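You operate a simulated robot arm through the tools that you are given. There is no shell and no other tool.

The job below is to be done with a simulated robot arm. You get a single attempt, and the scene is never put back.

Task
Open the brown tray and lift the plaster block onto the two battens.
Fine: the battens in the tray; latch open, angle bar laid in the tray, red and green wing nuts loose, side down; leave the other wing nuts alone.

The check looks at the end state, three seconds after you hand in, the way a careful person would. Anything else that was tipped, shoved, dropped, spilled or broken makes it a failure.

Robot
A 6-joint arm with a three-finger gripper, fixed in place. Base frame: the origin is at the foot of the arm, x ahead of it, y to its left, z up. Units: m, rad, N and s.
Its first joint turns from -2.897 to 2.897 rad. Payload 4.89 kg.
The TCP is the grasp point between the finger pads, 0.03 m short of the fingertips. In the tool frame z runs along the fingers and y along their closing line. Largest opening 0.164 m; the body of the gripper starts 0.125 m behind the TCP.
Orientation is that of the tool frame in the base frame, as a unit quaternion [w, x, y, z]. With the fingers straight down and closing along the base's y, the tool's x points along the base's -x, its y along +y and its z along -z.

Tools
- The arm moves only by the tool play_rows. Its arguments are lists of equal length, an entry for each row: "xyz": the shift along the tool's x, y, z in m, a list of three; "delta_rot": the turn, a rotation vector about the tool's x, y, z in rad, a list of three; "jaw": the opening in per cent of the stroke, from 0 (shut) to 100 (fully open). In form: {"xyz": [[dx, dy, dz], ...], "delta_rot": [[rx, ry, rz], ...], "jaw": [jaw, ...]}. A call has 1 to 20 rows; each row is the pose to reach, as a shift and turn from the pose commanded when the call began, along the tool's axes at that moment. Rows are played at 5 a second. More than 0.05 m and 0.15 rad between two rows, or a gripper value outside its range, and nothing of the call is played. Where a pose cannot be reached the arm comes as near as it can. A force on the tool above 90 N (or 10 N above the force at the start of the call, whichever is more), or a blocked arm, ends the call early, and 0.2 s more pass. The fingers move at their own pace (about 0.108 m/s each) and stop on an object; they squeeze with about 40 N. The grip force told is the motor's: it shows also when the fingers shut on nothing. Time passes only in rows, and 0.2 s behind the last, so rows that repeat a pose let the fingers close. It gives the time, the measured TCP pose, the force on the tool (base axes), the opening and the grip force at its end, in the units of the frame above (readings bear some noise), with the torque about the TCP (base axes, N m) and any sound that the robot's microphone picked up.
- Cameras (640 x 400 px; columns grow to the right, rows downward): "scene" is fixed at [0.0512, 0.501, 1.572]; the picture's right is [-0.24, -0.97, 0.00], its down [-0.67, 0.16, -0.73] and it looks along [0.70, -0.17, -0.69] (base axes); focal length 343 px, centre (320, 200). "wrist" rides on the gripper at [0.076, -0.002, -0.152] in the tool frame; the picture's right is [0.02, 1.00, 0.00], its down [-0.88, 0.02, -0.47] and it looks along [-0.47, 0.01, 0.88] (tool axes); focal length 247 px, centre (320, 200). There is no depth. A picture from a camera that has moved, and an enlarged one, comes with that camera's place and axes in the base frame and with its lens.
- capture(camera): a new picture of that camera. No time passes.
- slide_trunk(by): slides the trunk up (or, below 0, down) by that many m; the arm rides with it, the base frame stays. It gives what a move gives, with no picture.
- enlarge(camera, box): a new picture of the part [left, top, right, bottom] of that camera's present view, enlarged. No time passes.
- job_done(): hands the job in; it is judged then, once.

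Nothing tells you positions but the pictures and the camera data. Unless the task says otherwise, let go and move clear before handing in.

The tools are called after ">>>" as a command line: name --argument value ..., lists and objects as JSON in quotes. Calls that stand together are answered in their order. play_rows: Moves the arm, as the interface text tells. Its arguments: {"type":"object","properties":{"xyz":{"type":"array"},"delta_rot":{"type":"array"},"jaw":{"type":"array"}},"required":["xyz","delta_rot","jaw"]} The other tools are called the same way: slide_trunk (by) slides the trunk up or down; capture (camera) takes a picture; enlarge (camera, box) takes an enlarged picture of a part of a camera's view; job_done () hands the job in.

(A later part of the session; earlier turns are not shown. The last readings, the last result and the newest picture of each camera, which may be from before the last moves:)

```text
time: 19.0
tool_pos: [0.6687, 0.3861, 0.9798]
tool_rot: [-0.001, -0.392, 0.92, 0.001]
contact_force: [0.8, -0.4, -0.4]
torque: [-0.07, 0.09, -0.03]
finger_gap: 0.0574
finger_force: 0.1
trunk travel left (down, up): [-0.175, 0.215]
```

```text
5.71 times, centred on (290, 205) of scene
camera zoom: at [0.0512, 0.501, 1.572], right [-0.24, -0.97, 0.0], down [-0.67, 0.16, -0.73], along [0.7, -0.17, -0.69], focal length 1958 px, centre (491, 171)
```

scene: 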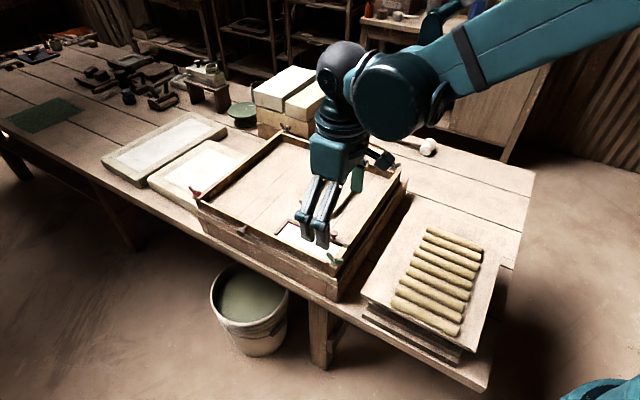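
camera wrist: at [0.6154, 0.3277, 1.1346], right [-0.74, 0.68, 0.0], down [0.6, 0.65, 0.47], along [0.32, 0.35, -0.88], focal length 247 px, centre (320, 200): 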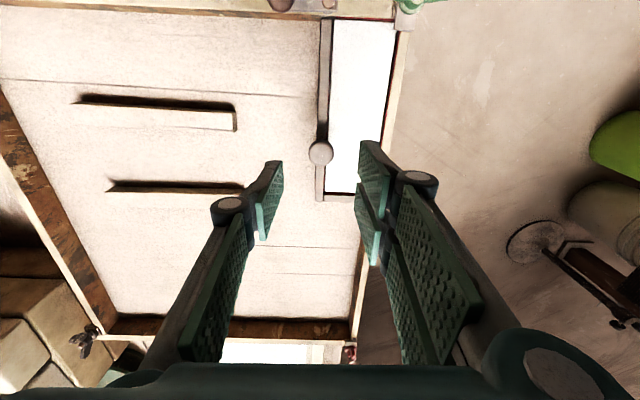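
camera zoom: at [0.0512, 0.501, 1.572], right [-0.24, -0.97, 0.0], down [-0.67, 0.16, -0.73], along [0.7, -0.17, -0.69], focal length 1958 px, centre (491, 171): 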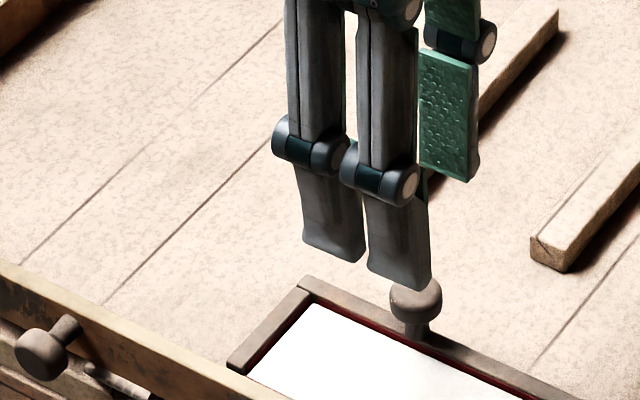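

The bar's knob is about 4 mm short of the TCP along x. I'll correct, go lower and re-check.

>>> play_rows --xyz '[[0.002, 0.001, 0.02], [0.004, 0.002, 0.037], [0.004, 0.002, 0.037]]' --delta_rot '[[0, 0, 0], [0, 0, 0], [0, 0, 0]]' --jaw '[35, 35, 35]'

>>> enlarge --camera "wrist" --box '[260, 110, 380, 210]'

>>> enlarge --camera "scene" --box '[240, 170, 340, 240]'

```text
time: 19.8
tool_pos: [0.664, 0.383, 0.943]
tool_rot: [0.0, -0.391, 0.92, 0.0]
contact_force: [-0.2, -0.2, 0.2]
torque: [-0.02, -0.01, -0.01]
finger_gap: 0.0574
finger_force: 0.1
trunk travel left (down, up): [-0.175, 0.215]
```

```text
4.00 times, centred on (320, 160) of wrist
camera zoom: at [0.611, 0.3255, 1.0971], right [-0.74, 0.68, 0.0], down [0.6, 0.65, 0.47], along [0.32, 0.35, -0.88], focal length 988 px, centre (320, 360)
```

zoom: 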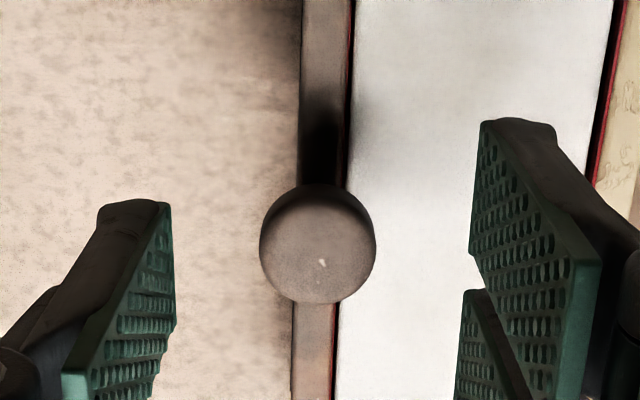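

```text
5.71 times, centred on (290, 205) of scene
camera zoom: at [0.0512, 0.501, 1.572], right [-0.24, -0.97, 0.0], down [-0.67, 0.16, -0.73], along [0.7, -0.17, -0.69], focal length 1958 px, centre (491, 171)
```

zoom: 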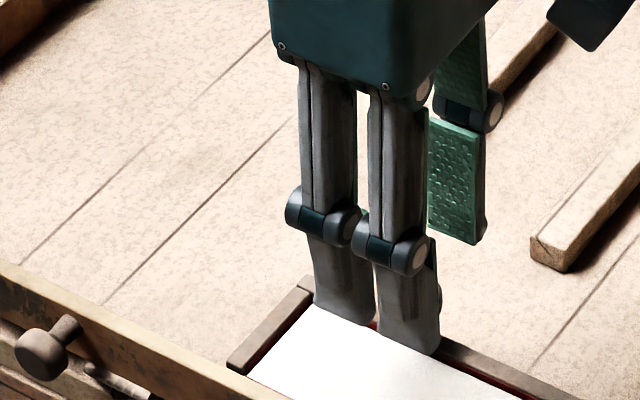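

Centred on the bar knob (top z≈0.896). I'll lower so the pads hold its head and close.

>>> play_rows --xyz '[[0, 0, 0.02], [0, 0, 0.036], [0, 0, 0.036], [0, 0, 0.036], [0, 0, 0.036], [0, 0, 0.036]]' --delta_rot '[[0, 0, 0], [0, 0, 0], [0, 0, 0], [0, 0, 0], [0, 0, 0], [0, 0, 0]]' --jaw '[35, 35, 20, 8, 0, 0]'

>>> enlarge --camera "scene" --box '[240, 170, 340, 240]'

```text
time: 21.2
tool_pos: [0.6647, 0.3823, 0.9079]
tool_rot: [0.001, -0.392, 0.92, -0.001]
contact_force: [-1.6, -1.3, -0.5]
torque: [-0.1, 0.02, 0.0]
finger_gap: 0.0231
finger_force: 40.3
trunk travel left (down, up): [-0.175, 0.215]
```

```text
5.71 times, centred on (290, 205) of scene
camera zoom: at [0.0512, 0.501, 1.572], right [-0.24, -0.97, 0.0], down [-0.67, 0.16, -0.73], along [0.7, -0.17, -0.69], focal length 1958 px, centre (491, 171)
```

zoom: 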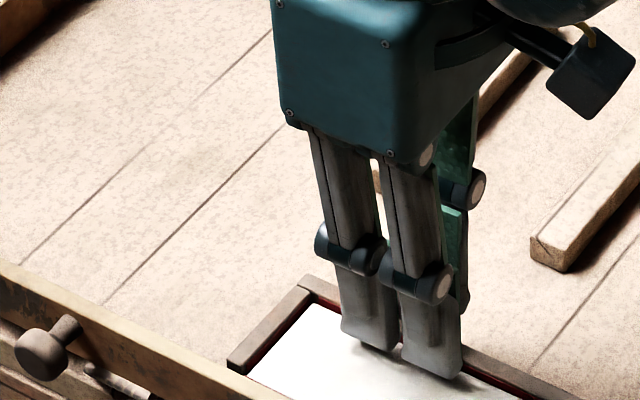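

The bar's knob is held. I'll lift slowly and check the load.

>>> play_rows --xyz '[[0, 0, -0.004], [0, 0, -0.01], [0, 0, -0.02], [0, 0, -0.03], [0, 0, -0.04], [0, 0, -0.05]]' --delta_rot '[[0, 0, 0], [0, 0, 0], [0, 0, 0], [0, 0, 0], [0, 0, 0], [0, 0, 0]]' --jaw '[0, 0, 0, 0, 0, 0]'

>>> enlarge --camera "scene" --box '[240, 160, 370, 260]'

>>> capture --camera "wrist"

```text
time: 22.6
tool_pos: [0.6657, 0.3817, 0.9584]
tool_rot: [0.0, -0.392, 0.92, 0.0]
contact_force: [-0.5, 0.1, -5.6]
torque: [-0.03, 0.02, -0.07]
finger_gap: 0.0231
finger_force: 40.1
trunk travel left (down, up): [-0.175, 0.215]
```

```text
4.00 times, centred on (305, 210) of scene
camera zoom: at [0.0512, 0.501, 1.572], right [-0.24, -0.97, 0.0], down [-0.67, 0.16, -0.73], along [0.7, -0.17, -0.69], focal length 1371 px, centre (380, 160)
```

zoom: 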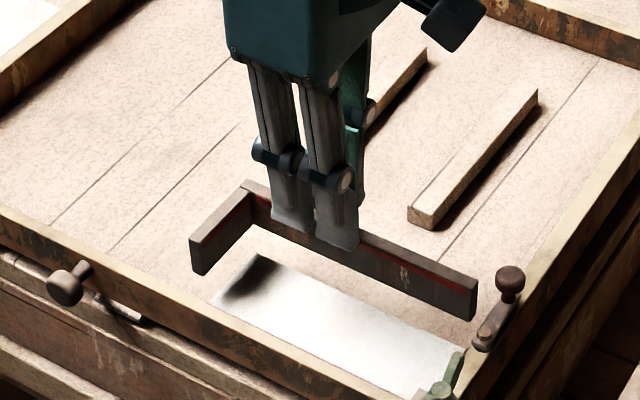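

```text
taken
camera wrist: at [0.6134, 0.324, 1.1115], right [-0.74, 0.68, 0.0], down [0.6, 0.65, 0.47], along [0.32, 0.35, -0.88], focal length 247 px, centre (320, 200)
```

wrist: 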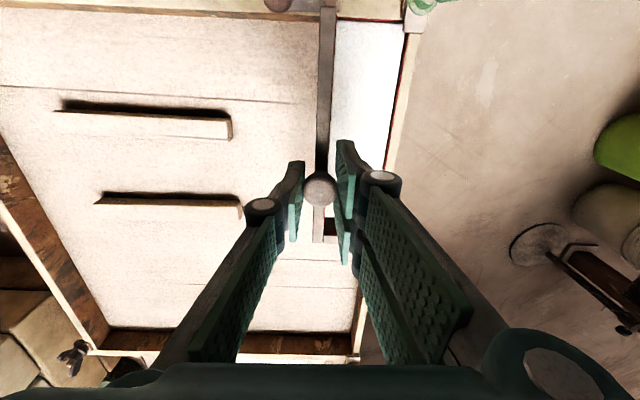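

The bar came up level, weighing about 5.6 N. I'll carry it 0.18 m along towards the red end and 0.03 m inward, clear of the battens and the block's path.

>>> play_rows --xyz '[[-0.02, -0.01, 0], [-0.05, -0.02, 0], [-0.085, -0.03, 0], [-0.12, -0.03, 0], [-0.15, -0.03, 0], [-0.17, -0.03, 0], [-0.18, -0.03, 0], [-0.18, -0.03, 0]]' --delta_rot '[[0, 0, 0], [0, 0, 0], [0, 0, 0], [0, 0, 0], [0, 0, 0], [0, 0, 0], [0, 0, 0], [0, 0, 0]]' --jaw '[0, 0, 0, 0, 0, 0, 0, 0]'

>>> enlarge --camera "scene" --box '[200, 140, 370, 260]'

>>> capture --camera "wrist"

```text
time: 24.4
tool_pos: [0.8116, 0.4931, 0.9579]
tool_rot: [0.0, -0.392, 0.92, 0.0]
contact_force: [0.2, 0.9, -5.2]
torque: [-0.02, 0.01, -0.01]
finger_gap: 0.0231
finger_force: 40.0
trunk travel left (down, up): [-0.175, 0.215]
```

```text
3.33 times, centred on (285, 200) of scene
camera zoom: at [0.0512, 0.501, 1.572], right [-0.24, -0.97, 0.0], down [-0.67, 0.16, -0.73], along [0.7, -0.17, -0.69], focal length 1142 px, centre (437, 200)
```

zoom: 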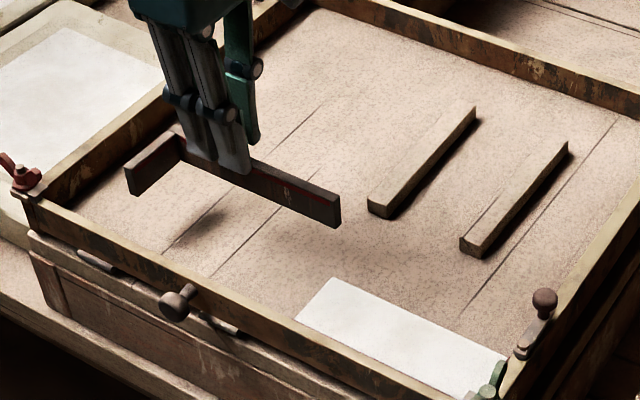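

```text
taken
camera wrist: at [0.7594, 0.4346, 1.1117], right [-0.74, 0.68, 0.0], down [0.6, 0.65, 0.47], along [0.32, 0.35, -0.88], focal length 247 px, centre (320, 200)
```

wrist: 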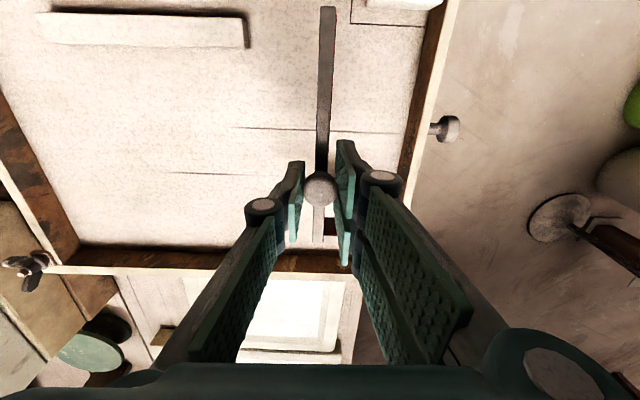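

The bar hangs clear of the battens and walls. I'll lower it gently to the tray floor.

>>> play_rows --xyz '[[0, 0, 0.015], [0, 0, 0.03], [0, 0, 0.04], [0, 0, 0.046], [0, 0, 0.049], [0, 0, 0.0495]]' --delta_rot '[[0, 0, 0], [0, 0, 0], [0, 0, 0], [0, 0, 0], [0, 0, 0], [0, 0, 0]]' --jaw '[0, 0, 0, 0, 0, 0]'

>>> enlarge --camera "scene" --box '[200, 140, 370, 260]'

```text
time: 25.8
tool_pos: [0.8127, 0.4923, 0.909]
tool_rot: [0.0, -0.392, 0.92, 0.001]
contact_force: [0.5, 0.6, -4.6]
torque: [-0.04, -0.06, 0.01]
finger_gap: 0.0224
finger_force: 39.7
trunk travel left (down, up): [-0.175, 0.215]
```

```text
3.33 times, centred on (285, 200) of scene
camera zoom: at [0.0512, 0.501, 1.572], right [-0.24, -0.97, 0.0], down [-0.67, 0.16, -0.73], along [0.7, -0.17, -0.69], focal length 1142 px, centre (437, 200)
```

zoom: 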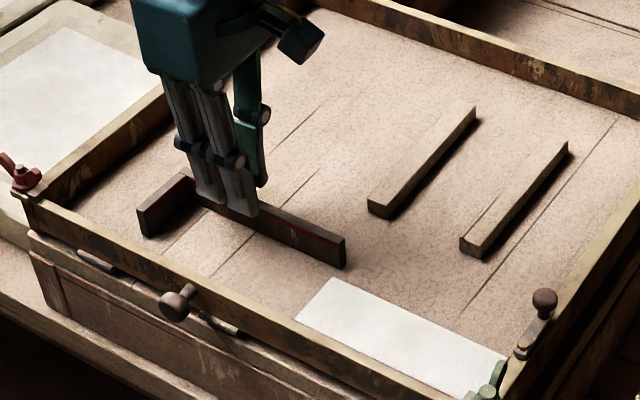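

It is still hanging by a hair, so I'll ease down until the weight comes off.

>>> play_rows --xyz '[[0, 0, 0.0005], [0, 0, 0.001], [0, 0, 0.0015]]' --delta_rot '[[0, 0, 0], [0, 0, 0], [0, 0, 0]]' --jaw '[0, 0, 0]'

```text
time: 26.6
tool_pos: [0.812, 0.4901, 0.9079]
tool_rot: [0.001, -0.392, 0.92, 0.001]
contact_force: [5.1, 4.8, 16.1]
torque: [-0.11, -0.07, 0.02]
finger_gap: 0.023
finger_force: 39.8
trunk travel left (down, up): [-0.175, 0.215]
```

Contact: the bar is on the floor with a light push of about 16 N. I'll back off half a millimetre, open and lift away.

>>> play_rows --xyz '[[0, 0, -0.0007], [0, 0, -0.0007], [0, 0, -0.0007], [0, 0, -0.0007], [0, 0, -0.02], [0, 0, -0.05], [0, 0, -0.08]]' --delta_rot '[[0, 0, 0], [0, 0, 0], [0, 0, 0], [0, 0, 0], [0, 0, 0], [0, 0, 0], [0, 0, 0]]' --jaw '[0, 15, 25, 35, 35, 35, 35]'

>>> enlarge --camera "scene" --box '[180, 140, 350, 260]'

>>> capture --camera "wrist"

```text
time: 28.2
tool_pos: [0.8123, 0.4907, 0.9888]
tool_rot: [0.001, -0.391, 0.92, 0.0]
contact_force: [0.4, 0.4, -0.3]
torque: [-0.05, 0.08, -0.01]
finger_gap: 0.0575
finger_force: 0.1
trunk travel left (down, up): [-0.175, 0.215]
```

```text
3.33 times, centred on (265, 200) of scene
camera zoom: at [0.0512, 0.501, 1.572], right [-0.24, -0.97, 0.0], down [-0.67, 0.16, -0.73], along [0.7, -0.17, -0.69], focal length 1142 px, centre (503, 200)
```

zoom: 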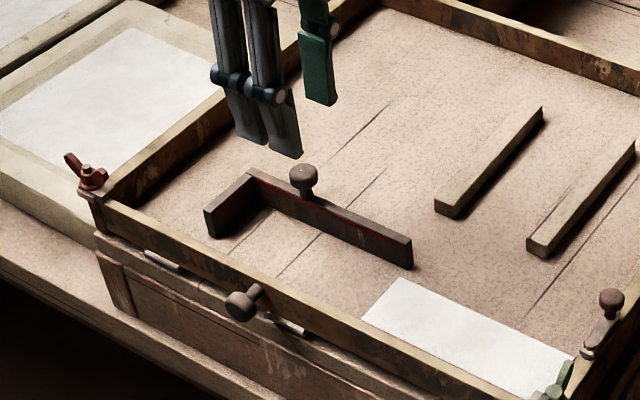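

```text
taken
camera wrist: at [0.7599, 0.4331, 1.1421], right [-0.74, 0.68, 0.0], down [0.6, 0.65, 0.47], along [0.32, 0.35, -0.88], focal length 247 px, centre (320, 200)
```

wrist: 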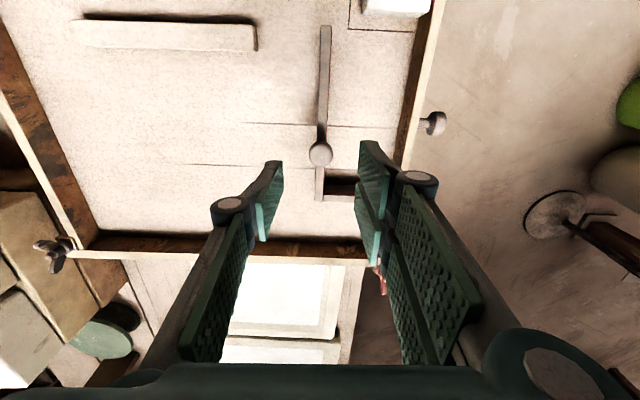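

The angle bar is laid in the tray, upright and steady. Next is the red nut, the far one; I'll measure it from both cameras.

>>> enlarge --camera "wrist" --box '[340, 250, 420, 310]'

>>> enlarge --camera "scene" --box '[180, 170, 240, 215]'

```text
6.67 times, centred on (380, 280) of wrist
camera zoom: at [0.7599, 0.4331, 1.1421], right [-0.74, 0.68, 0.0], down [0.6, 0.65, 0.47], along [0.32, 0.35, -0.88], focal length 1646 px, centre (-80, -333)
```

zoom: 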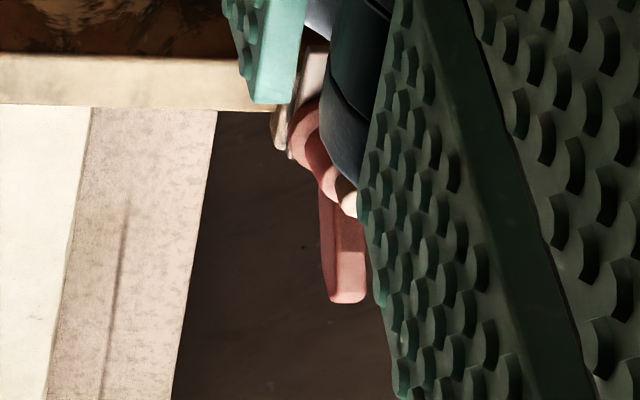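

```text
8.89 times, centred on (210, 192) of scene
camera zoom: at [0.0512, 0.501, 1.572], right [-0.24, -0.97, 0.0], down [-0.67, 0.16, -0.73], along [0.7, -0.17, -0.69], focal length 3046 px, centre (1298, 267)
```

zoom: 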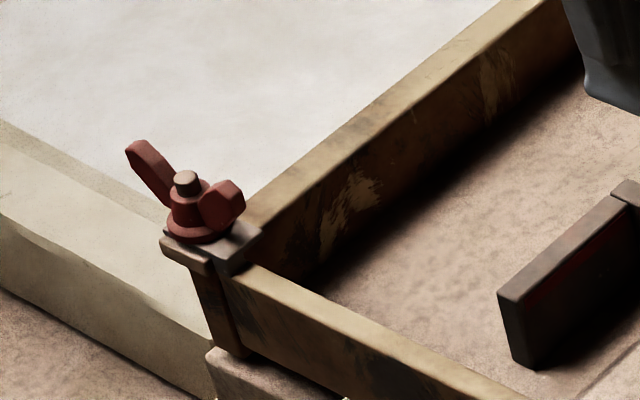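

The red nut's bolt is at about (0.867, 0.678, 0.897), which is 1.10 m from the base axis and probably out of reach with a vertical tool. I'll probe how far the arm gets at a safe height.

>>> play_rows --xyz '[[-0.03, 0.016, -0.03], [-0.06, 0.032, -0.03], [-0.09, 0.048, -0.03], [-0.12, 0.063, -0.03], [-0.15, 0.078, -0.03], [-0.1729, 0.0906, -0.03], [-0.1729, 0.0906, -0.03]]' --delta_rot '[[0, 0, 0], [0, 0, 0], [0, 0, 0], [0, 0, 0], [0, 0, 0], [0, 0, 0], [0, 0, 0]]' --jaw '[35, 35, 35, 35, 35, 35, 35]'

>>> capture --camera "scene"

>>> capture --camera "wrist"

```text
time: 29.8
tool_pos: [0.8674, 0.6798, 1.0176]
tool_rot: [0.0, -0.391, 0.92, 0.0]
contact_force: [-0.2, 0.0, 0.4]
torque: [-0.04, 0.03, -0.01]
finger_gap: 0.0574
finger_force: 0.0
trunk travel left (down, up): [-0.175, 0.215]
```

```text
taken
```

scene: 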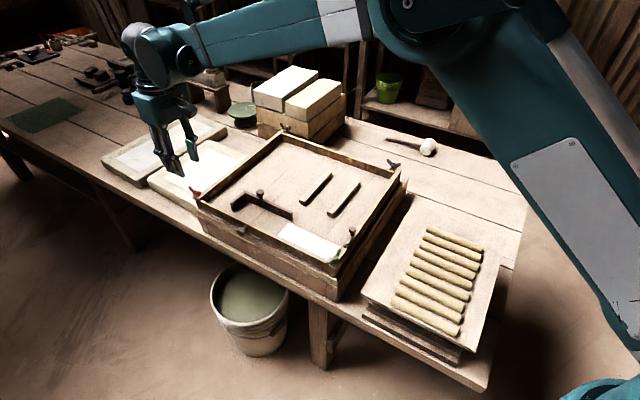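

```text
taken
camera wrist: at [0.8147, 0.6225, 1.1706], right [-0.74, 0.68, 0.0], down [0.6, 0.65, 0.47], along [0.32, 0.35, -0.88], focal length 247 px, centre (320, 200)
```

wrist: 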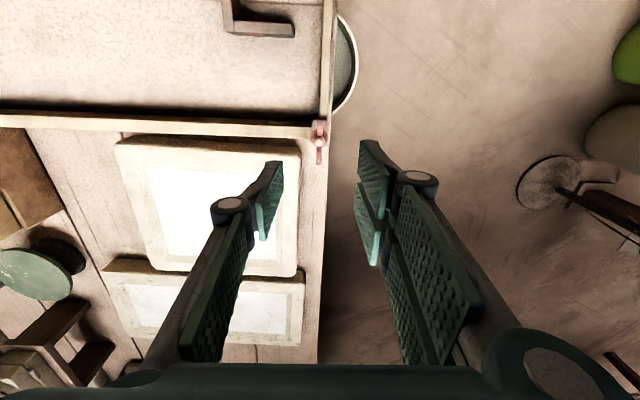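

The arm reaches the red nut with a vertical tool, so I can repeat what worked on the green nut. I'll look closer at it from here.

>>> enlarge --camera "wrist" --box '[260, 100, 380, 200]'

>>> enlarge --camera "scene" --box '[170, 150, 250, 210]'

```text
4.00 times, centred on (320, 150) of wrist
camera zoom: at [0.8147, 0.6225, 1.1706], right [-0.74, 0.68, 0.0], down [0.6, 0.65, 0.47], along [0.32, 0.35, -0.88], focal length 988 px, centre (320, 400)
```

zoom: 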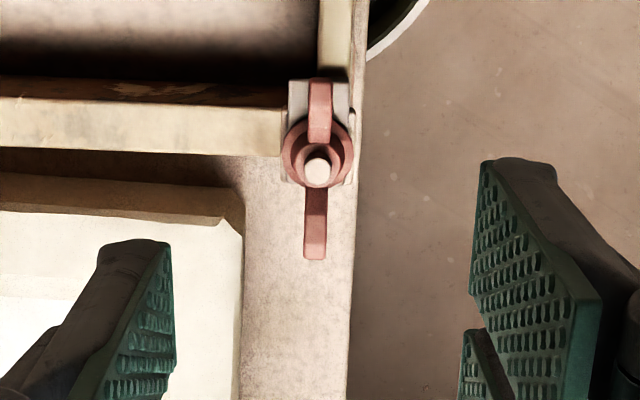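

```text
6.67 times, centred on (210, 180) of scene
camera zoom: at [0.0512, 0.501, 1.572], right [-0.24, -0.97, 0.0], down [-0.67, 0.16, -0.73], along [0.7, -0.17, -0.69], focal length 2285 px, centre (1053, 333)
```

zoom: 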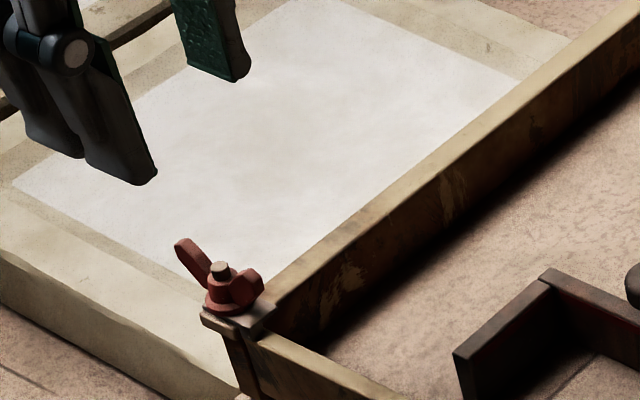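

The red nut has the same layout as the green one. I'll lower to just above it and re-check the centring.

>>> play_rows --xyz '[[0.002, 0, 0.025], [0.003, 0, 0.05], [0.004, 0, 0.08], [0.004, 0, 0.08]]' --delta_rot '[[0, 0, 0.01], [0, 0, 0.02], [0, 0, 0.02], [0, 0, 0.02]]' --jaw '[30, 30, 30, 30]'

>>> enlarge --camera "wrist" --box '[260, 110, 380, 210]'

>>> enlarge --camera "scene" --box '[170, 150, 250, 210]'

```text
time: 30.8
tool_pos: [0.8653, 0.6757, 0.9359]
tool_rot: [0.0, -0.381, 0.924, -0.001]
contact_force: [-0.4, -0.5, -0.9]
torque: [-0.06, 0.02, 0.02]
finger_gap: 0.0492
finger_force: 0.2
trunk travel left (down, up): [-0.175, 0.215]
```

```text
4.00 times, centred on (320, 160) of wrist
camera zoom: at [0.8111, 0.6187, 1.0891], right [-0.72, 0.69, 0.0], down [0.61, 0.64, 0.47], along [0.33, 0.34, -0.88], focal length 988 px, centre (320, 360)
```

zoom: 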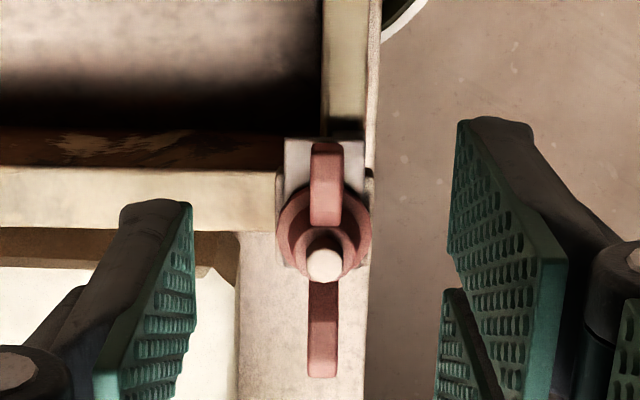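

```text
6.67 times, centred on (210, 180) of scene
camera zoom: at [0.0512, 0.501, 1.572], right [-0.24, -0.97, 0.0], down [-0.67, 0.16, -0.73], along [0.7, -0.17, -0.69], focal length 2285 px, centre (1053, 333)
```

zoom: 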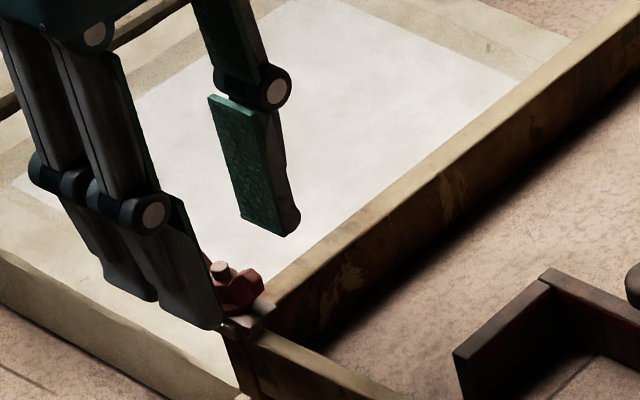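

The nut is within 2 mm. I'll correct, lower 22 mm and grip the hub.

>>> play_rows --xyz '[[-0.0015, 0.001, 0.01], [-0.0015, 0.001, 0.022], [-0.0015, 0.001, 0.022], [-0.0015, 0.001, 0.022], [-0.0015, 0.001, 0.022], [-0.0015, 0.001, 0.022]]' --delta_rot '[[0, 0, 0], [0, 0, 0], [0, 0, 0], [0, 0, 0], [0, 0, 0], [0, 0, 0]]' --jaw '[30, 30, 15, 5, 0, 0]'

>>> enlarge --camera "wrist" --box '[260, 110, 380, 210]'

>>> enlarge --camera "scene" --box '[170, 150, 250, 210]'

```text
time: 32.2
tool_pos: [0.8645, 0.6756, 0.9146]
tool_rot: [0.0, -0.381, 0.924, 0.0]
contact_force: [12.7, -9.0, 3.1]
torque: [-0.31, -0.47, 0.0]
finger_gap: 0.0175
finger_force: 45.0
trunk travel left (down, up): [-0.175, 0.215]
```

```text
4.00 times, centred on (320, 160) of wrist
camera zoom: at [0.8109, 0.6196, 1.0683], right [-0.72, 0.69, 0.0], down [0.61, 0.63, 0.47], along [0.33, 0.34, -0.88], focal length 988 px, centre (320, 360)
```

zoom: 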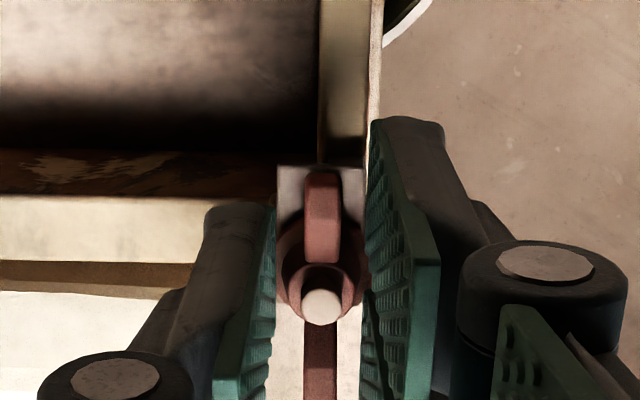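

```text
6.67 times, centred on (210, 180) of scene
camera zoom: at [0.0512, 0.501, 1.572], right [-0.24, -0.97, 0.0], down [-0.67, 0.16, -0.73], along [0.7, -0.17, -0.69], focal length 2285 px, centre (1053, 333)
```

zoom: 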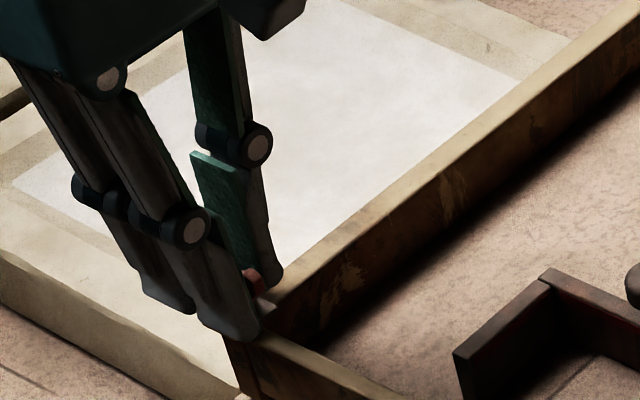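

Gripped with a modest side load. I'll ease that off and start turning counter-clockwise.

>>> play_rows --xyz '[[0, -0.0007, 0], [0, -0.001, 0], [0, -0.001, 0], [0, -0.001, 0]]' --delta_rot '[[0, 0, -0.1], [0, 0, -0.2], [0, 0, -0.3], [0, 0, -0.4]]' --jaw '[0, 0, 0, 0]'

```text
time: 33.2
tool_pos: [0.8643, 0.6776, 0.9156]
tool_rot: [0.001, -0.558, 0.83, 0.0]
contact_force: [9.7, -5.2, 3.8]
torque: [0.12, -0.45, 0.01]
finger_gap: 0.0174
finger_force: 45.4
trunk travel left (down, up): [-0.175, 0.215]
```

Forces stay low, so I'll continue turning.

>>> play_rows --xyz '[[0, -0.0007, 0], [0, -0.0007, 0], [0, -0.0007, 0], [0, -0.0007, 0], [0, -0.0007, 0]]' --delta_rot '[[0, 0, -0.1], [0, 0, -0.2], [0, 0, -0.3], [0, 0, -0.4], [0, 0, -0.5]]' --jaw '[0, 0, 0, 0, 0]'

>>> enlarge --camera "wrist" --box '[260, 110, 380, 210]'

```text
time: 34.4
tool_pos: [0.8657, 0.677, 0.9144]
tool_rot: [0.0, 0.747, -0.665, -0.001]
contact_force: [12.7, -2.0, 7.8]
torque: [0.1, -0.4, 0.0]
finger_gap: 0.0173
finger_force: 45.0
trunk travel left (down, up): [-0.175, 0.215]
```

```text
4.00 times, centred on (320, 160) of wrist
camera zoom: at [0.8748, 0.5991, 1.0683], right [-0.99, -0.14, 0.0], down [-0.12, 0.87, 0.47], along [-0.06, 0.47, -0.88], focal length 988 px, centre (320, 360)
```

zoom: 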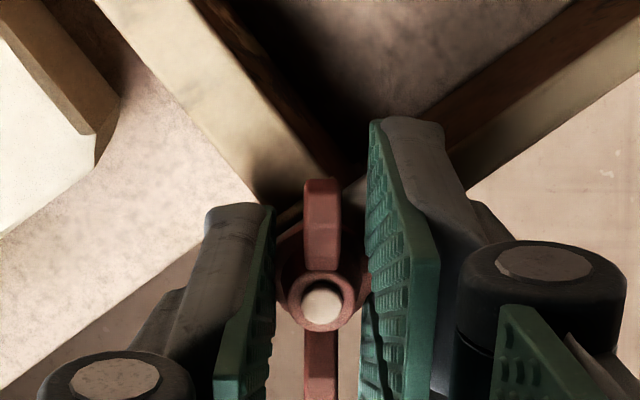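

The nut follows well at about 0.9 rad. I'll take it the rest of the way to its stop.

>>> play_rows --xyz '[[0, -0.0006, -0.0002], [0, -0.0006, -0.0002], [0, -0.0006, -0.0002], [0, -0.0006, -0.0002], [0, -0.0006, -0.0002], [0, -0.0006, -0.0002]]' --delta_rot '[[0, 0, -0.1], [0, 0, -0.2], [0, 0, -0.3], [0, 0, -0.4], [0, 0, -0.5], [0, 0, -0.6]]' --jaw '[0, 0, 0, 0, 0, 0]'

>>> enlarge --camera "wrist" --box '[260, 110, 380, 210]'

```text
time: 35.8
tool_pos: [0.8666, 0.6766, 0.9148]
tool_rot: [0.0, 0.91, -0.414, 0.001]
contact_force: [-13.0, 0.8, -3.6]
torque: [-0.08, 0.4, 0.0]
finger_gap: 0.017
finger_force: 45.4
trunk travel left (down, up): [-0.175, 0.215]
```

```text
4.00 times, centred on (320, 160) of wrist
camera zoom: at [0.9161, 0.6187, 1.0683], right [-0.74, -0.67, 0.0], down [-0.59, 0.65, 0.47], along [-0.32, 0.35, -0.88], focal length 988 px, centre (320, 360)
```

zoom: 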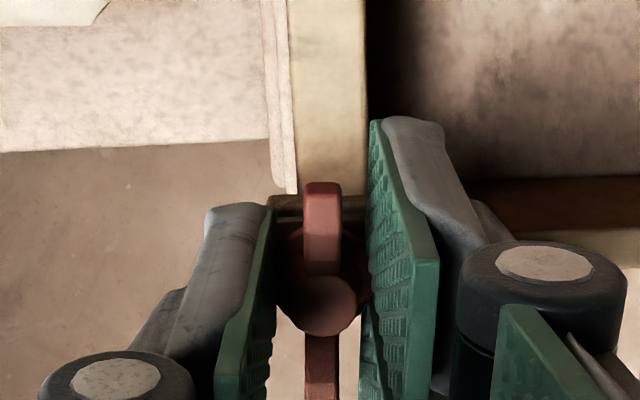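

It looks like the green one did near its stop. I'll turn a bit more to feel the stop.

>>> play_rows --xyz '[[0, 0.0004, 0], [0, 0.0004, 0], [0, 0.0004, 0]]' --delta_rot '[[0, 0, -0.08], [0, 0, -0.16], [0, 0, -0.24]]' --jaw '[0, 0, 0]'

>>> enlarge --camera "wrist" --box '[260, 110, 380, 210]'

```text
time: 36.6
tool_pos: [0.8657, 0.6784, 0.9153]
tool_rot: [0.0, 0.953, -0.303, 0.001]
contact_force: [-9.7, 17.6, 2.6]
torque: [0.62, 0.27, -0.49]
finger_gap: 0.0175
finger_force: 45.1
trunk travel left (down, up): [-0.175, 0.215]
```

```text
4.00 times, centred on (320, 160) of wrist
camera zoom: at [0.9274, 0.6329, 1.0683], right [-0.56, -0.83, 0.0], down [-0.73, 0.49, 0.47], along [-0.39, 0.27, -0.88], focal length 988 px, centre (320, 360)
```

zoom: 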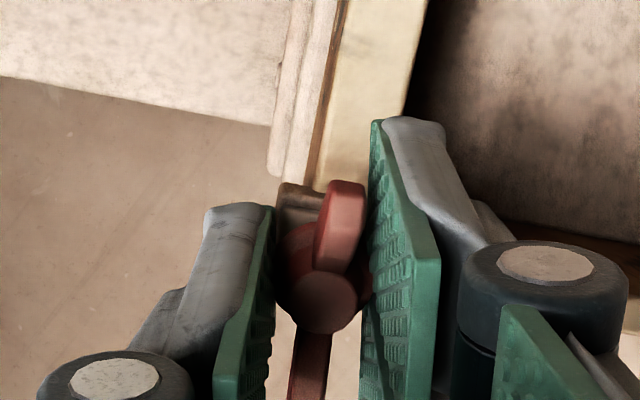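

The stop is reached: the torque rose and the wing lags the fingers. I'll open while relaxing the twist, lift off, and check both nuts and the side.

>>> play_rows --xyz '[[0, 0, 0], [0, 0, 0], [0, 0, 0], [0, 0, -0.03], [0, 0, -0.07], [0, 0, -0.11]]' --delta_rot '[[0, 0, 0.08], [0, 0, 0.16], [0, 0, 0.16], [0, 0, 0.16], [0, 0, 0.16], [0, 0, 0.16]]' --jaw '[8, 20, 30, 30, 30, 30]'

>>> enlarge --camera "scene" --box '[170, 150, 250, 210]'

>>> enlarge --camera "scene" --box '[180, 160, 380, 280]'

>>> capture --camera "wrist"

```text
time: 38.0
tool_pos: [0.8673, 0.6774, 1.025]
tool_rot: [0.0, 0.925, -0.379, 0.0]
contact_force: [1.4, 0.1, -1.0]
torque: [-0.1, 0.12, 0.0]
finger_gap: 0.0494
finger_force: 0.0
trunk travel left (down, up): [-0.175, 0.215]
```

```text
6.67 times, centred on (210, 180) of scene
camera zoom: at [0.0512, 0.501, 1.572], right [-0.24, -0.97, 0.0], down [-0.67, 0.16, -0.73], along [0.7, -0.17, -0.69], focal length 2285 px, centre (1053, 333)
```

zoom: 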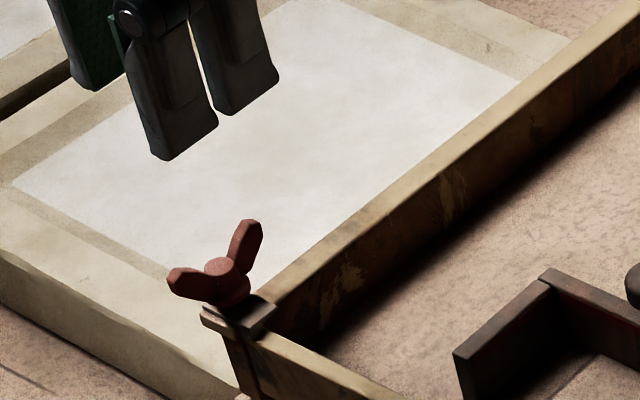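

```text
3.20 times, centred on (280, 220) of scene
camera zoom: at [0.0512, 0.501, 1.572], right [-0.24, -0.97, 0.0], down [-0.67, 0.16, -0.73], along [0.7, -0.17, -0.69], focal length 1097 px, centre (448, 136)
```

zoom: 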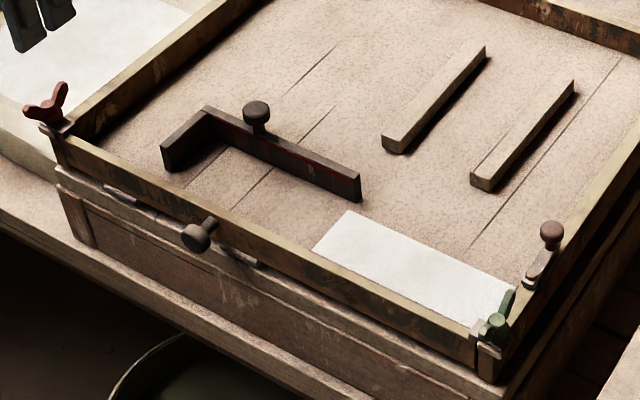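

```text
taken
camera wrist: at [0.9223, 0.6228, 1.1785], right [-0.69, -0.73, 0.0], down [-0.64, 0.6, 0.47], along [-0.34, 0.32, -0.88], focal length 247 px, centre (320, 200)
```

wrist: 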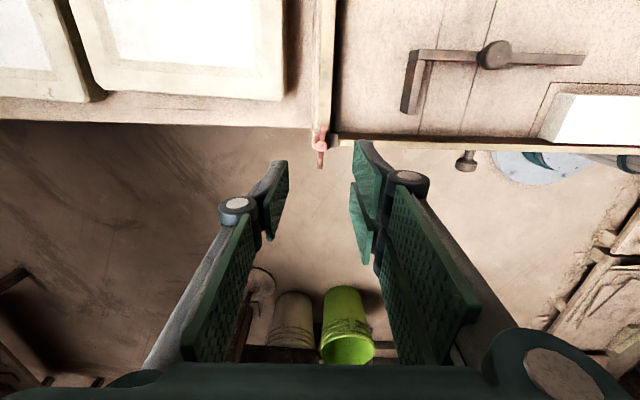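

Both nuts are turned to their stops. Next I'll bring the closed fingers inside the tray, just behind the middle of the drop side, to push it outward.

>>> play_rows --xyz '[[0.002, 0.017, 0], [0.004, 0.034, 0], [0.006, 0.051, 0], [0.008, 0.068, 0], [0.01, 0.085, 0], [0.0125, 0.102, 0], [0.015, 0.119, 0], [0.017, 0.136, 0], [0.019, 0.153, 0.005], [0.021, 0.17, 0.01], [0.023, 0.187, 0.015], [0.0252, 0.203, 0.02], [0.0252, 0.203, 0.02]]' --delta_rot '[[0, 0, 0.13], [0, 0, 0.26], [0, 0, 0.39], [0, 0, 0.52], [0, 0, 0.65], [0, 0, 0.78], [0, 0, 0.91], [0, 0, 1.04], [0, 0, 1.17], [0, 0, 1.3], [0, 0, 1.43], [0, 0, 1.565], [0, 0, 1.565]]' --jaw '[30, 30, 20, 10, 0, 0, 0, 0, 0, 0, 0, 0, 0]'

>>> capture --camera "wrist"

>>> enlarge --camera "scene" --box '[190, 160, 350, 260]'

```text
time: 40.8
tool_pos: [0.7403, 0.5127, 1.0048]
tool_rot: [0.0, -0.389, 0.921, 0.0]
contact_force: [-0.4, 0.5, 0.9]
torque: [-0.02, -0.01, -0.02]
finger_gap: 0.0001
finger_force: 40.0
trunk travel left (down, up): [-0.175, 0.215]
```

```text
taken
camera wrist: at [0.6875, 0.456, 1.1571], right [-0.73, 0.68, 0.0], down [0.6, 0.64, 0.47], along [0.32, 0.35, -0.88], focal length 247 px, centre (320, 200)
```

wrist: 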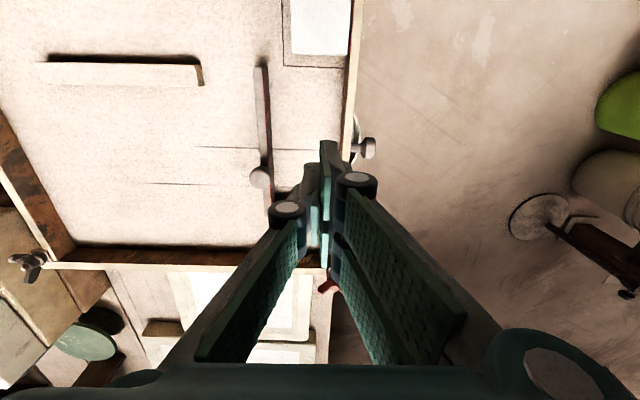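

```text
4.00 times, centred on (270, 210) of scene
camera zoom: at [0.0512, 0.501, 1.572], right [-0.24, -0.97, 0.0], down [-0.67, 0.16, -0.73], along [0.7, -0.17, -0.69], focal length 1371 px, centre (520, 160)
```

zoom: 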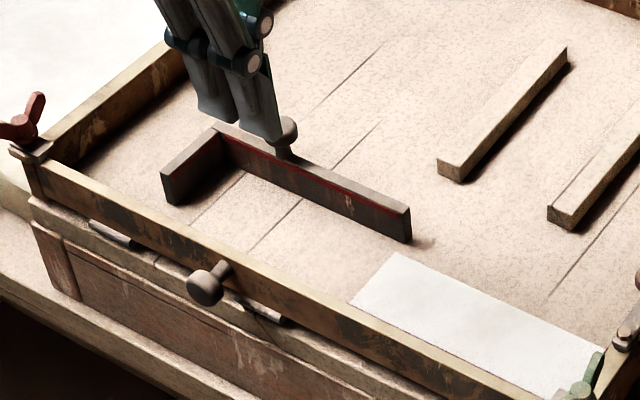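

The fingers are over the gap between the bar and the drop side. I'll lower them to just below the side's top edge.

>>> play_rows --xyz '[[0, 0, 0.03], [0, 0, 0.06], [0, 0, 0.09], [0, 0, 0.118], [0, 0, 0.118]]' --delta_rot '[[0, 0, 0], [0, 0, 0], [0, 0, 0], [0, 0, 0], [0, 0, 0]]' --jaw '[0, 0, 0, 0, 0]'

>>> capture --camera "wrist"

>>> enlarge --camera "scene" --box '[200, 170, 320, 260]'

```text
time: 42.0
tool_pos: [0.7421, 0.5139, 0.884]
tool_rot: [-0.001, -0.389, 0.921, 0.0]
contact_force: [-0.8, 0.6, -0.6]
torque: [-0.08, 0.01, 0.02]
finger_gap: 0.0
finger_force: 39.7
trunk travel left (down, up): [-0.175, 0.215]
```

```text
taken
camera wrist: at [0.6886, 0.4559, 1.0387], right [-0.73, 0.68, 0.0], down [0.6, 0.64, 0.47], along [0.32, 0.35, -0.88], focal length 247 px, centre (320, 200)
```

wrist: 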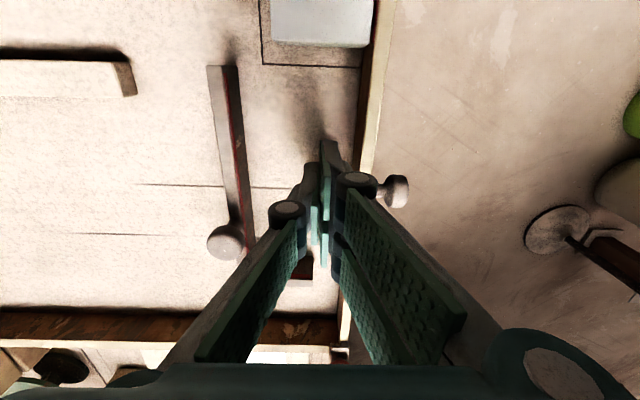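

```text
4.44 times, centred on (260, 215) of scene
camera zoom: at [0.0512, 0.501, 1.572], right [-0.24, -0.97, 0.0], down [-0.67, 0.16, -0.73], along [0.7, -0.17, -0.69], focal length 1523 px, centre (587, 133)
```

zoom: 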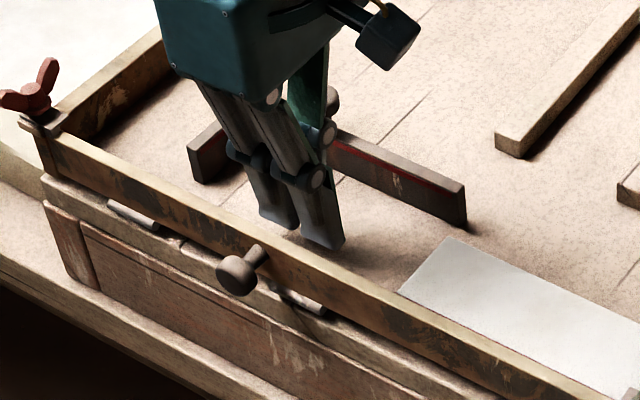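

The fingers are beside the side's inner face, a bit below its top. I'll push outward in small steps and watch the force.

>>> play_rows --xyz '[[0, 0.006, 0], [0, 0.012, 0], [0, 0.016, 0], [0, 0.019, 0], [0, 0.022, 0]]' --delta_rot '[[0, 0, 0], [0, 0, 0], [0, 0, 0], [0, 0, 0], [0, 0, 0]]' --jaw '[0, 0, 0, 0, 0]'

>>> enlarge --camera "scene" --box '[200, 170, 320, 260]'

```text
time: 43.2
tool_pos: [0.7256, 0.5287, 0.8873]
tool_rot: [0.0, -0.389, 0.921, 0.0]
contact_force: [0.1, -0.1, 0.8]
torque: [0.04, 0.0, 0.02]
finger_gap: 0.0
finger_force: 40.0
trunk travel left (down, up): [-0.175, 0.215]
```

```text
4.44 times, centred on (260, 215) of scene
camera zoom: at [0.0512, 0.501, 1.572], right [-0.24, -0.97, 0.0], down [-0.67, 0.16, -0.73], along [0.7, -0.17, -0.69], focal length 1523 px, centre (587, 133)
```

zoom: 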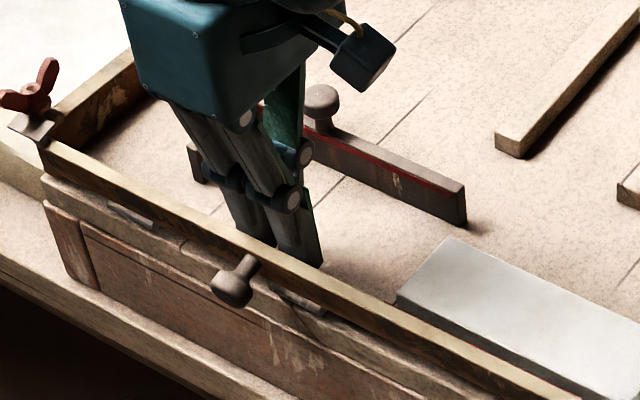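

The side is tipping outward freely, with almost no force. I'll follow it further out.

>>> play_rows --xyz '[[0, 0.006, 0], [0, 0.012, 0], [0, 0.018, 0], [0, 0.024, 0]]' --delta_rot '[[0, 0, 0], [0, 0, 0], [0, 0, 0], [0, 0, 0]]' --jaw '[0, 0, 0, 0]'

>>> enlarge --camera "scene" --box '[200, 170, 320, 260]'

>>> capture --camera "wrist"

```text
time: 44.2
tool_pos: [0.7086, 0.5473, 0.8866]
tool_rot: [0.0, -0.389, 0.921, -0.001]
contact_force: [-0.3, -0.1, 0.3]
torque: [0.04, 0.0, 0.0]
finger_gap: 0.0
finger_force: 40.7
trunk travel left (down, up): [-0.175, 0.215]
```

```text
4.44 times, centred on (260, 215) of scene
camera zoom: at [0.0512, 0.501, 1.572], right [-0.24, -0.97, 0.0], down [-0.67, 0.16, -0.73], along [0.7, -0.17, -0.69], focal length 1523 px, centre (587, 133)
```

zoom: 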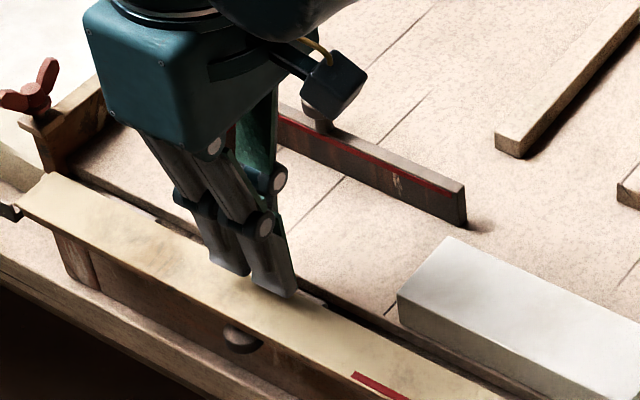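

```text
taken
camera wrist: at [0.6553, 0.4891, 1.04], right [-0.73, 0.68, 0.0], down [0.6, 0.64, 0.47], along [0.32, 0.35, -0.88], focal length 247 px, centre (320, 200)
```

wrist: 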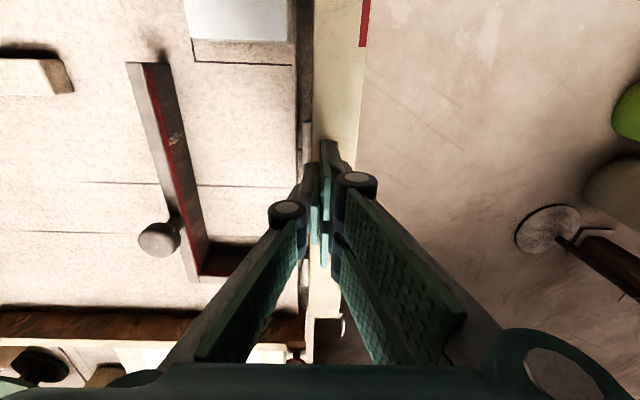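

The side has gone over and now lies down with its inner face up. I'll lift clear and check everything.

>>> play_rows --xyz '[[0, 0, -0.03], [0, -0.01, -0.07], [0, -0.02, -0.11], [0, -0.02, -0.14]]' --delta_rot '[[0, 0, 0], [0, 0, 0], [0, 0, 0], [0, 0, 0]]' --jaw '[0, 0, 0, 20]'

>>> enlarge --camera "scene" --box '[180, 150, 380, 290]'

>>> capture --camera "wrist"

```text
time: 45.2
tool_pos: [0.7212, 0.534, 1.0261]
tool_rot: [-0.001, -0.389, 0.921, -0.001]
contact_force: [0.3, 0.3, -1.1]
torque: [-0.06, 0.07, -0.02]
finger_gap: 0.0329
finger_force: 0.0
trunk travel left (down, up): [-0.175, 0.215]
```

```text
2.86 times, centred on (280, 220) of scene
camera zoom: at [0.0512, 0.501, 1.572], right [-0.24, -0.97, 0.0], down [-0.67, 0.16, -0.73], along [0.7, -0.17, -0.69], focal length 979 px, centre (434, 143)
```

zoom: 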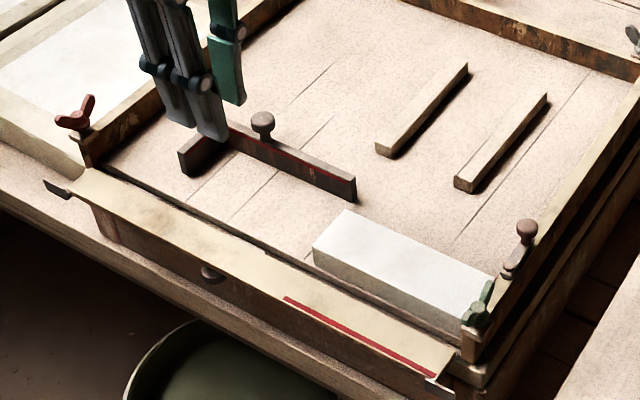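

```text
taken
camera wrist: at [0.6692, 0.4752, 1.1801], right [-0.73, 0.68, 0.0], down [0.6, 0.64, 0.47], along [0.32, 0.35, -0.88], focal length 247 px, centre (320, 200)
```

wrist: 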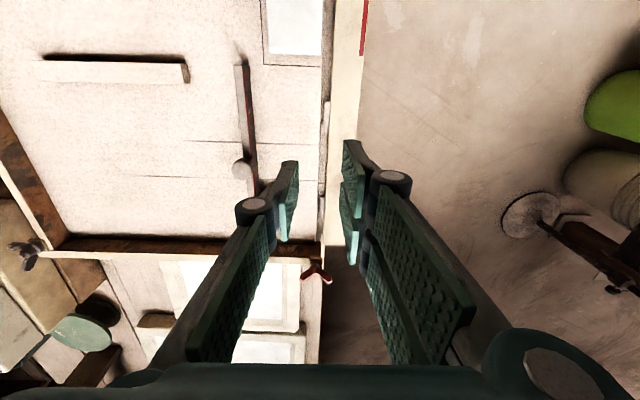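

The side is down, with its plates and red mark showing. Next is the block: I'll move above it and open the jaw to measure it.

>>> play_rows --xyz '[[0.042, -0.008, 0], [0.084, -0.016, 0], [0.126, -0.024, 0], [0.1687, -0.0317, 0], [0.1687, -0.0317, 0]]' --delta_rot '[[0, 0, 0.014], [0, 0, 0.014], [0, 0, 0.014], [0, 0, 0.014], [0, 0, 0.014]]' --jaw '[35, 45, 55, 60, 60]'

>>> capture --camera "wrist"

>>> enlarge --camera "wrist" --box '[220, 60, 420, 260]'

>>> enlarge --camera "scene" --box '[265, 205, 365, 270]'

```text
time: 46.4
tool_pos: [0.6265, 0.3891, 1.0289]
tool_rot: [0.0, -0.383, 0.924, 0.0]
contact_force: [-1.5, -0.7, 0.0]
torque: [0.06, -0.1, -0.01]
finger_gap: 0.0985
finger_force: 0.1
trunk travel left (down, up): [-0.175, 0.215]
```

```text
taken
camera wrist: at [0.5733, 0.3327, 1.1813], right [-0.72, 0.69, 0.0], down [0.61, 0.64, 0.47], along [0.33, 0.34, -0.88], focal length 247 px, centre (320, 200)
```

wrist: 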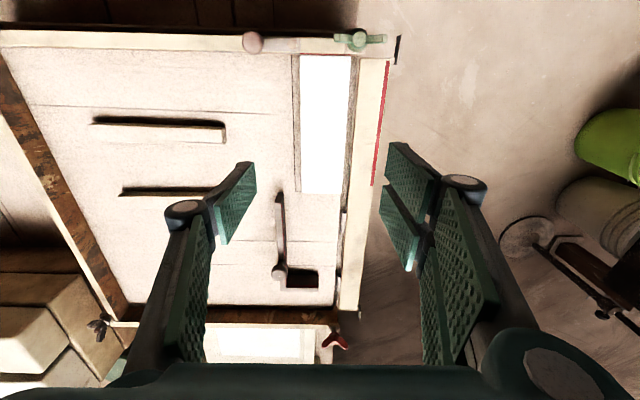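

```text
2.00 times, centred on (320, 160) of wrist
camera zoom: at [0.5733, 0.3327, 1.1813], right [-0.72, 0.69, 0.0], down [0.61, 0.64, 0.47], along [0.33, 0.34, -0.88], focal length 494 px, centre (320, 280)
```

zoom: 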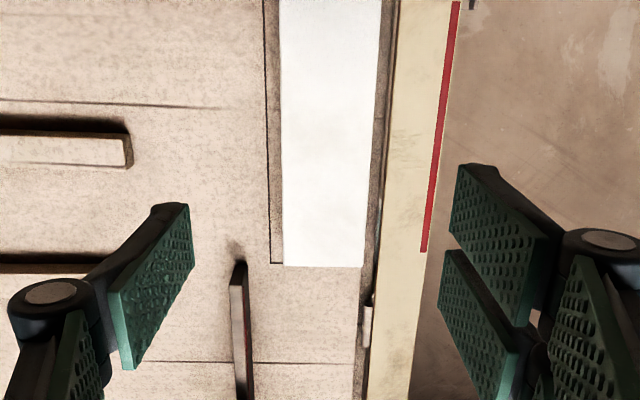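

```text
6.15 times, centred on (315, 238) of scene
camera zoom: at [0.0512, 0.501, 1.572], right [-0.24, -0.97, 0.0], down [-0.67, 0.16, -0.73], along [0.7, -0.17, -0.69], focal length 2109 px, centre (351, -31)
```

zoom: 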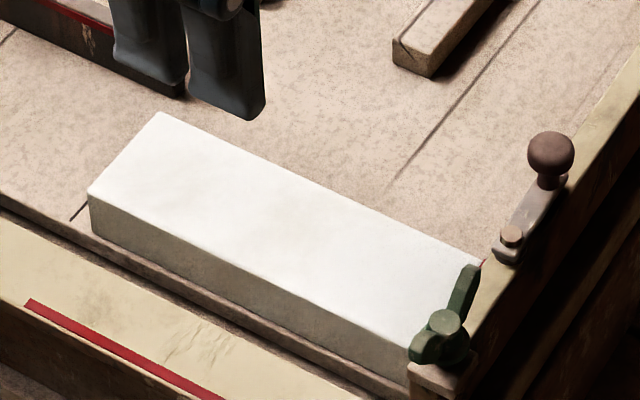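

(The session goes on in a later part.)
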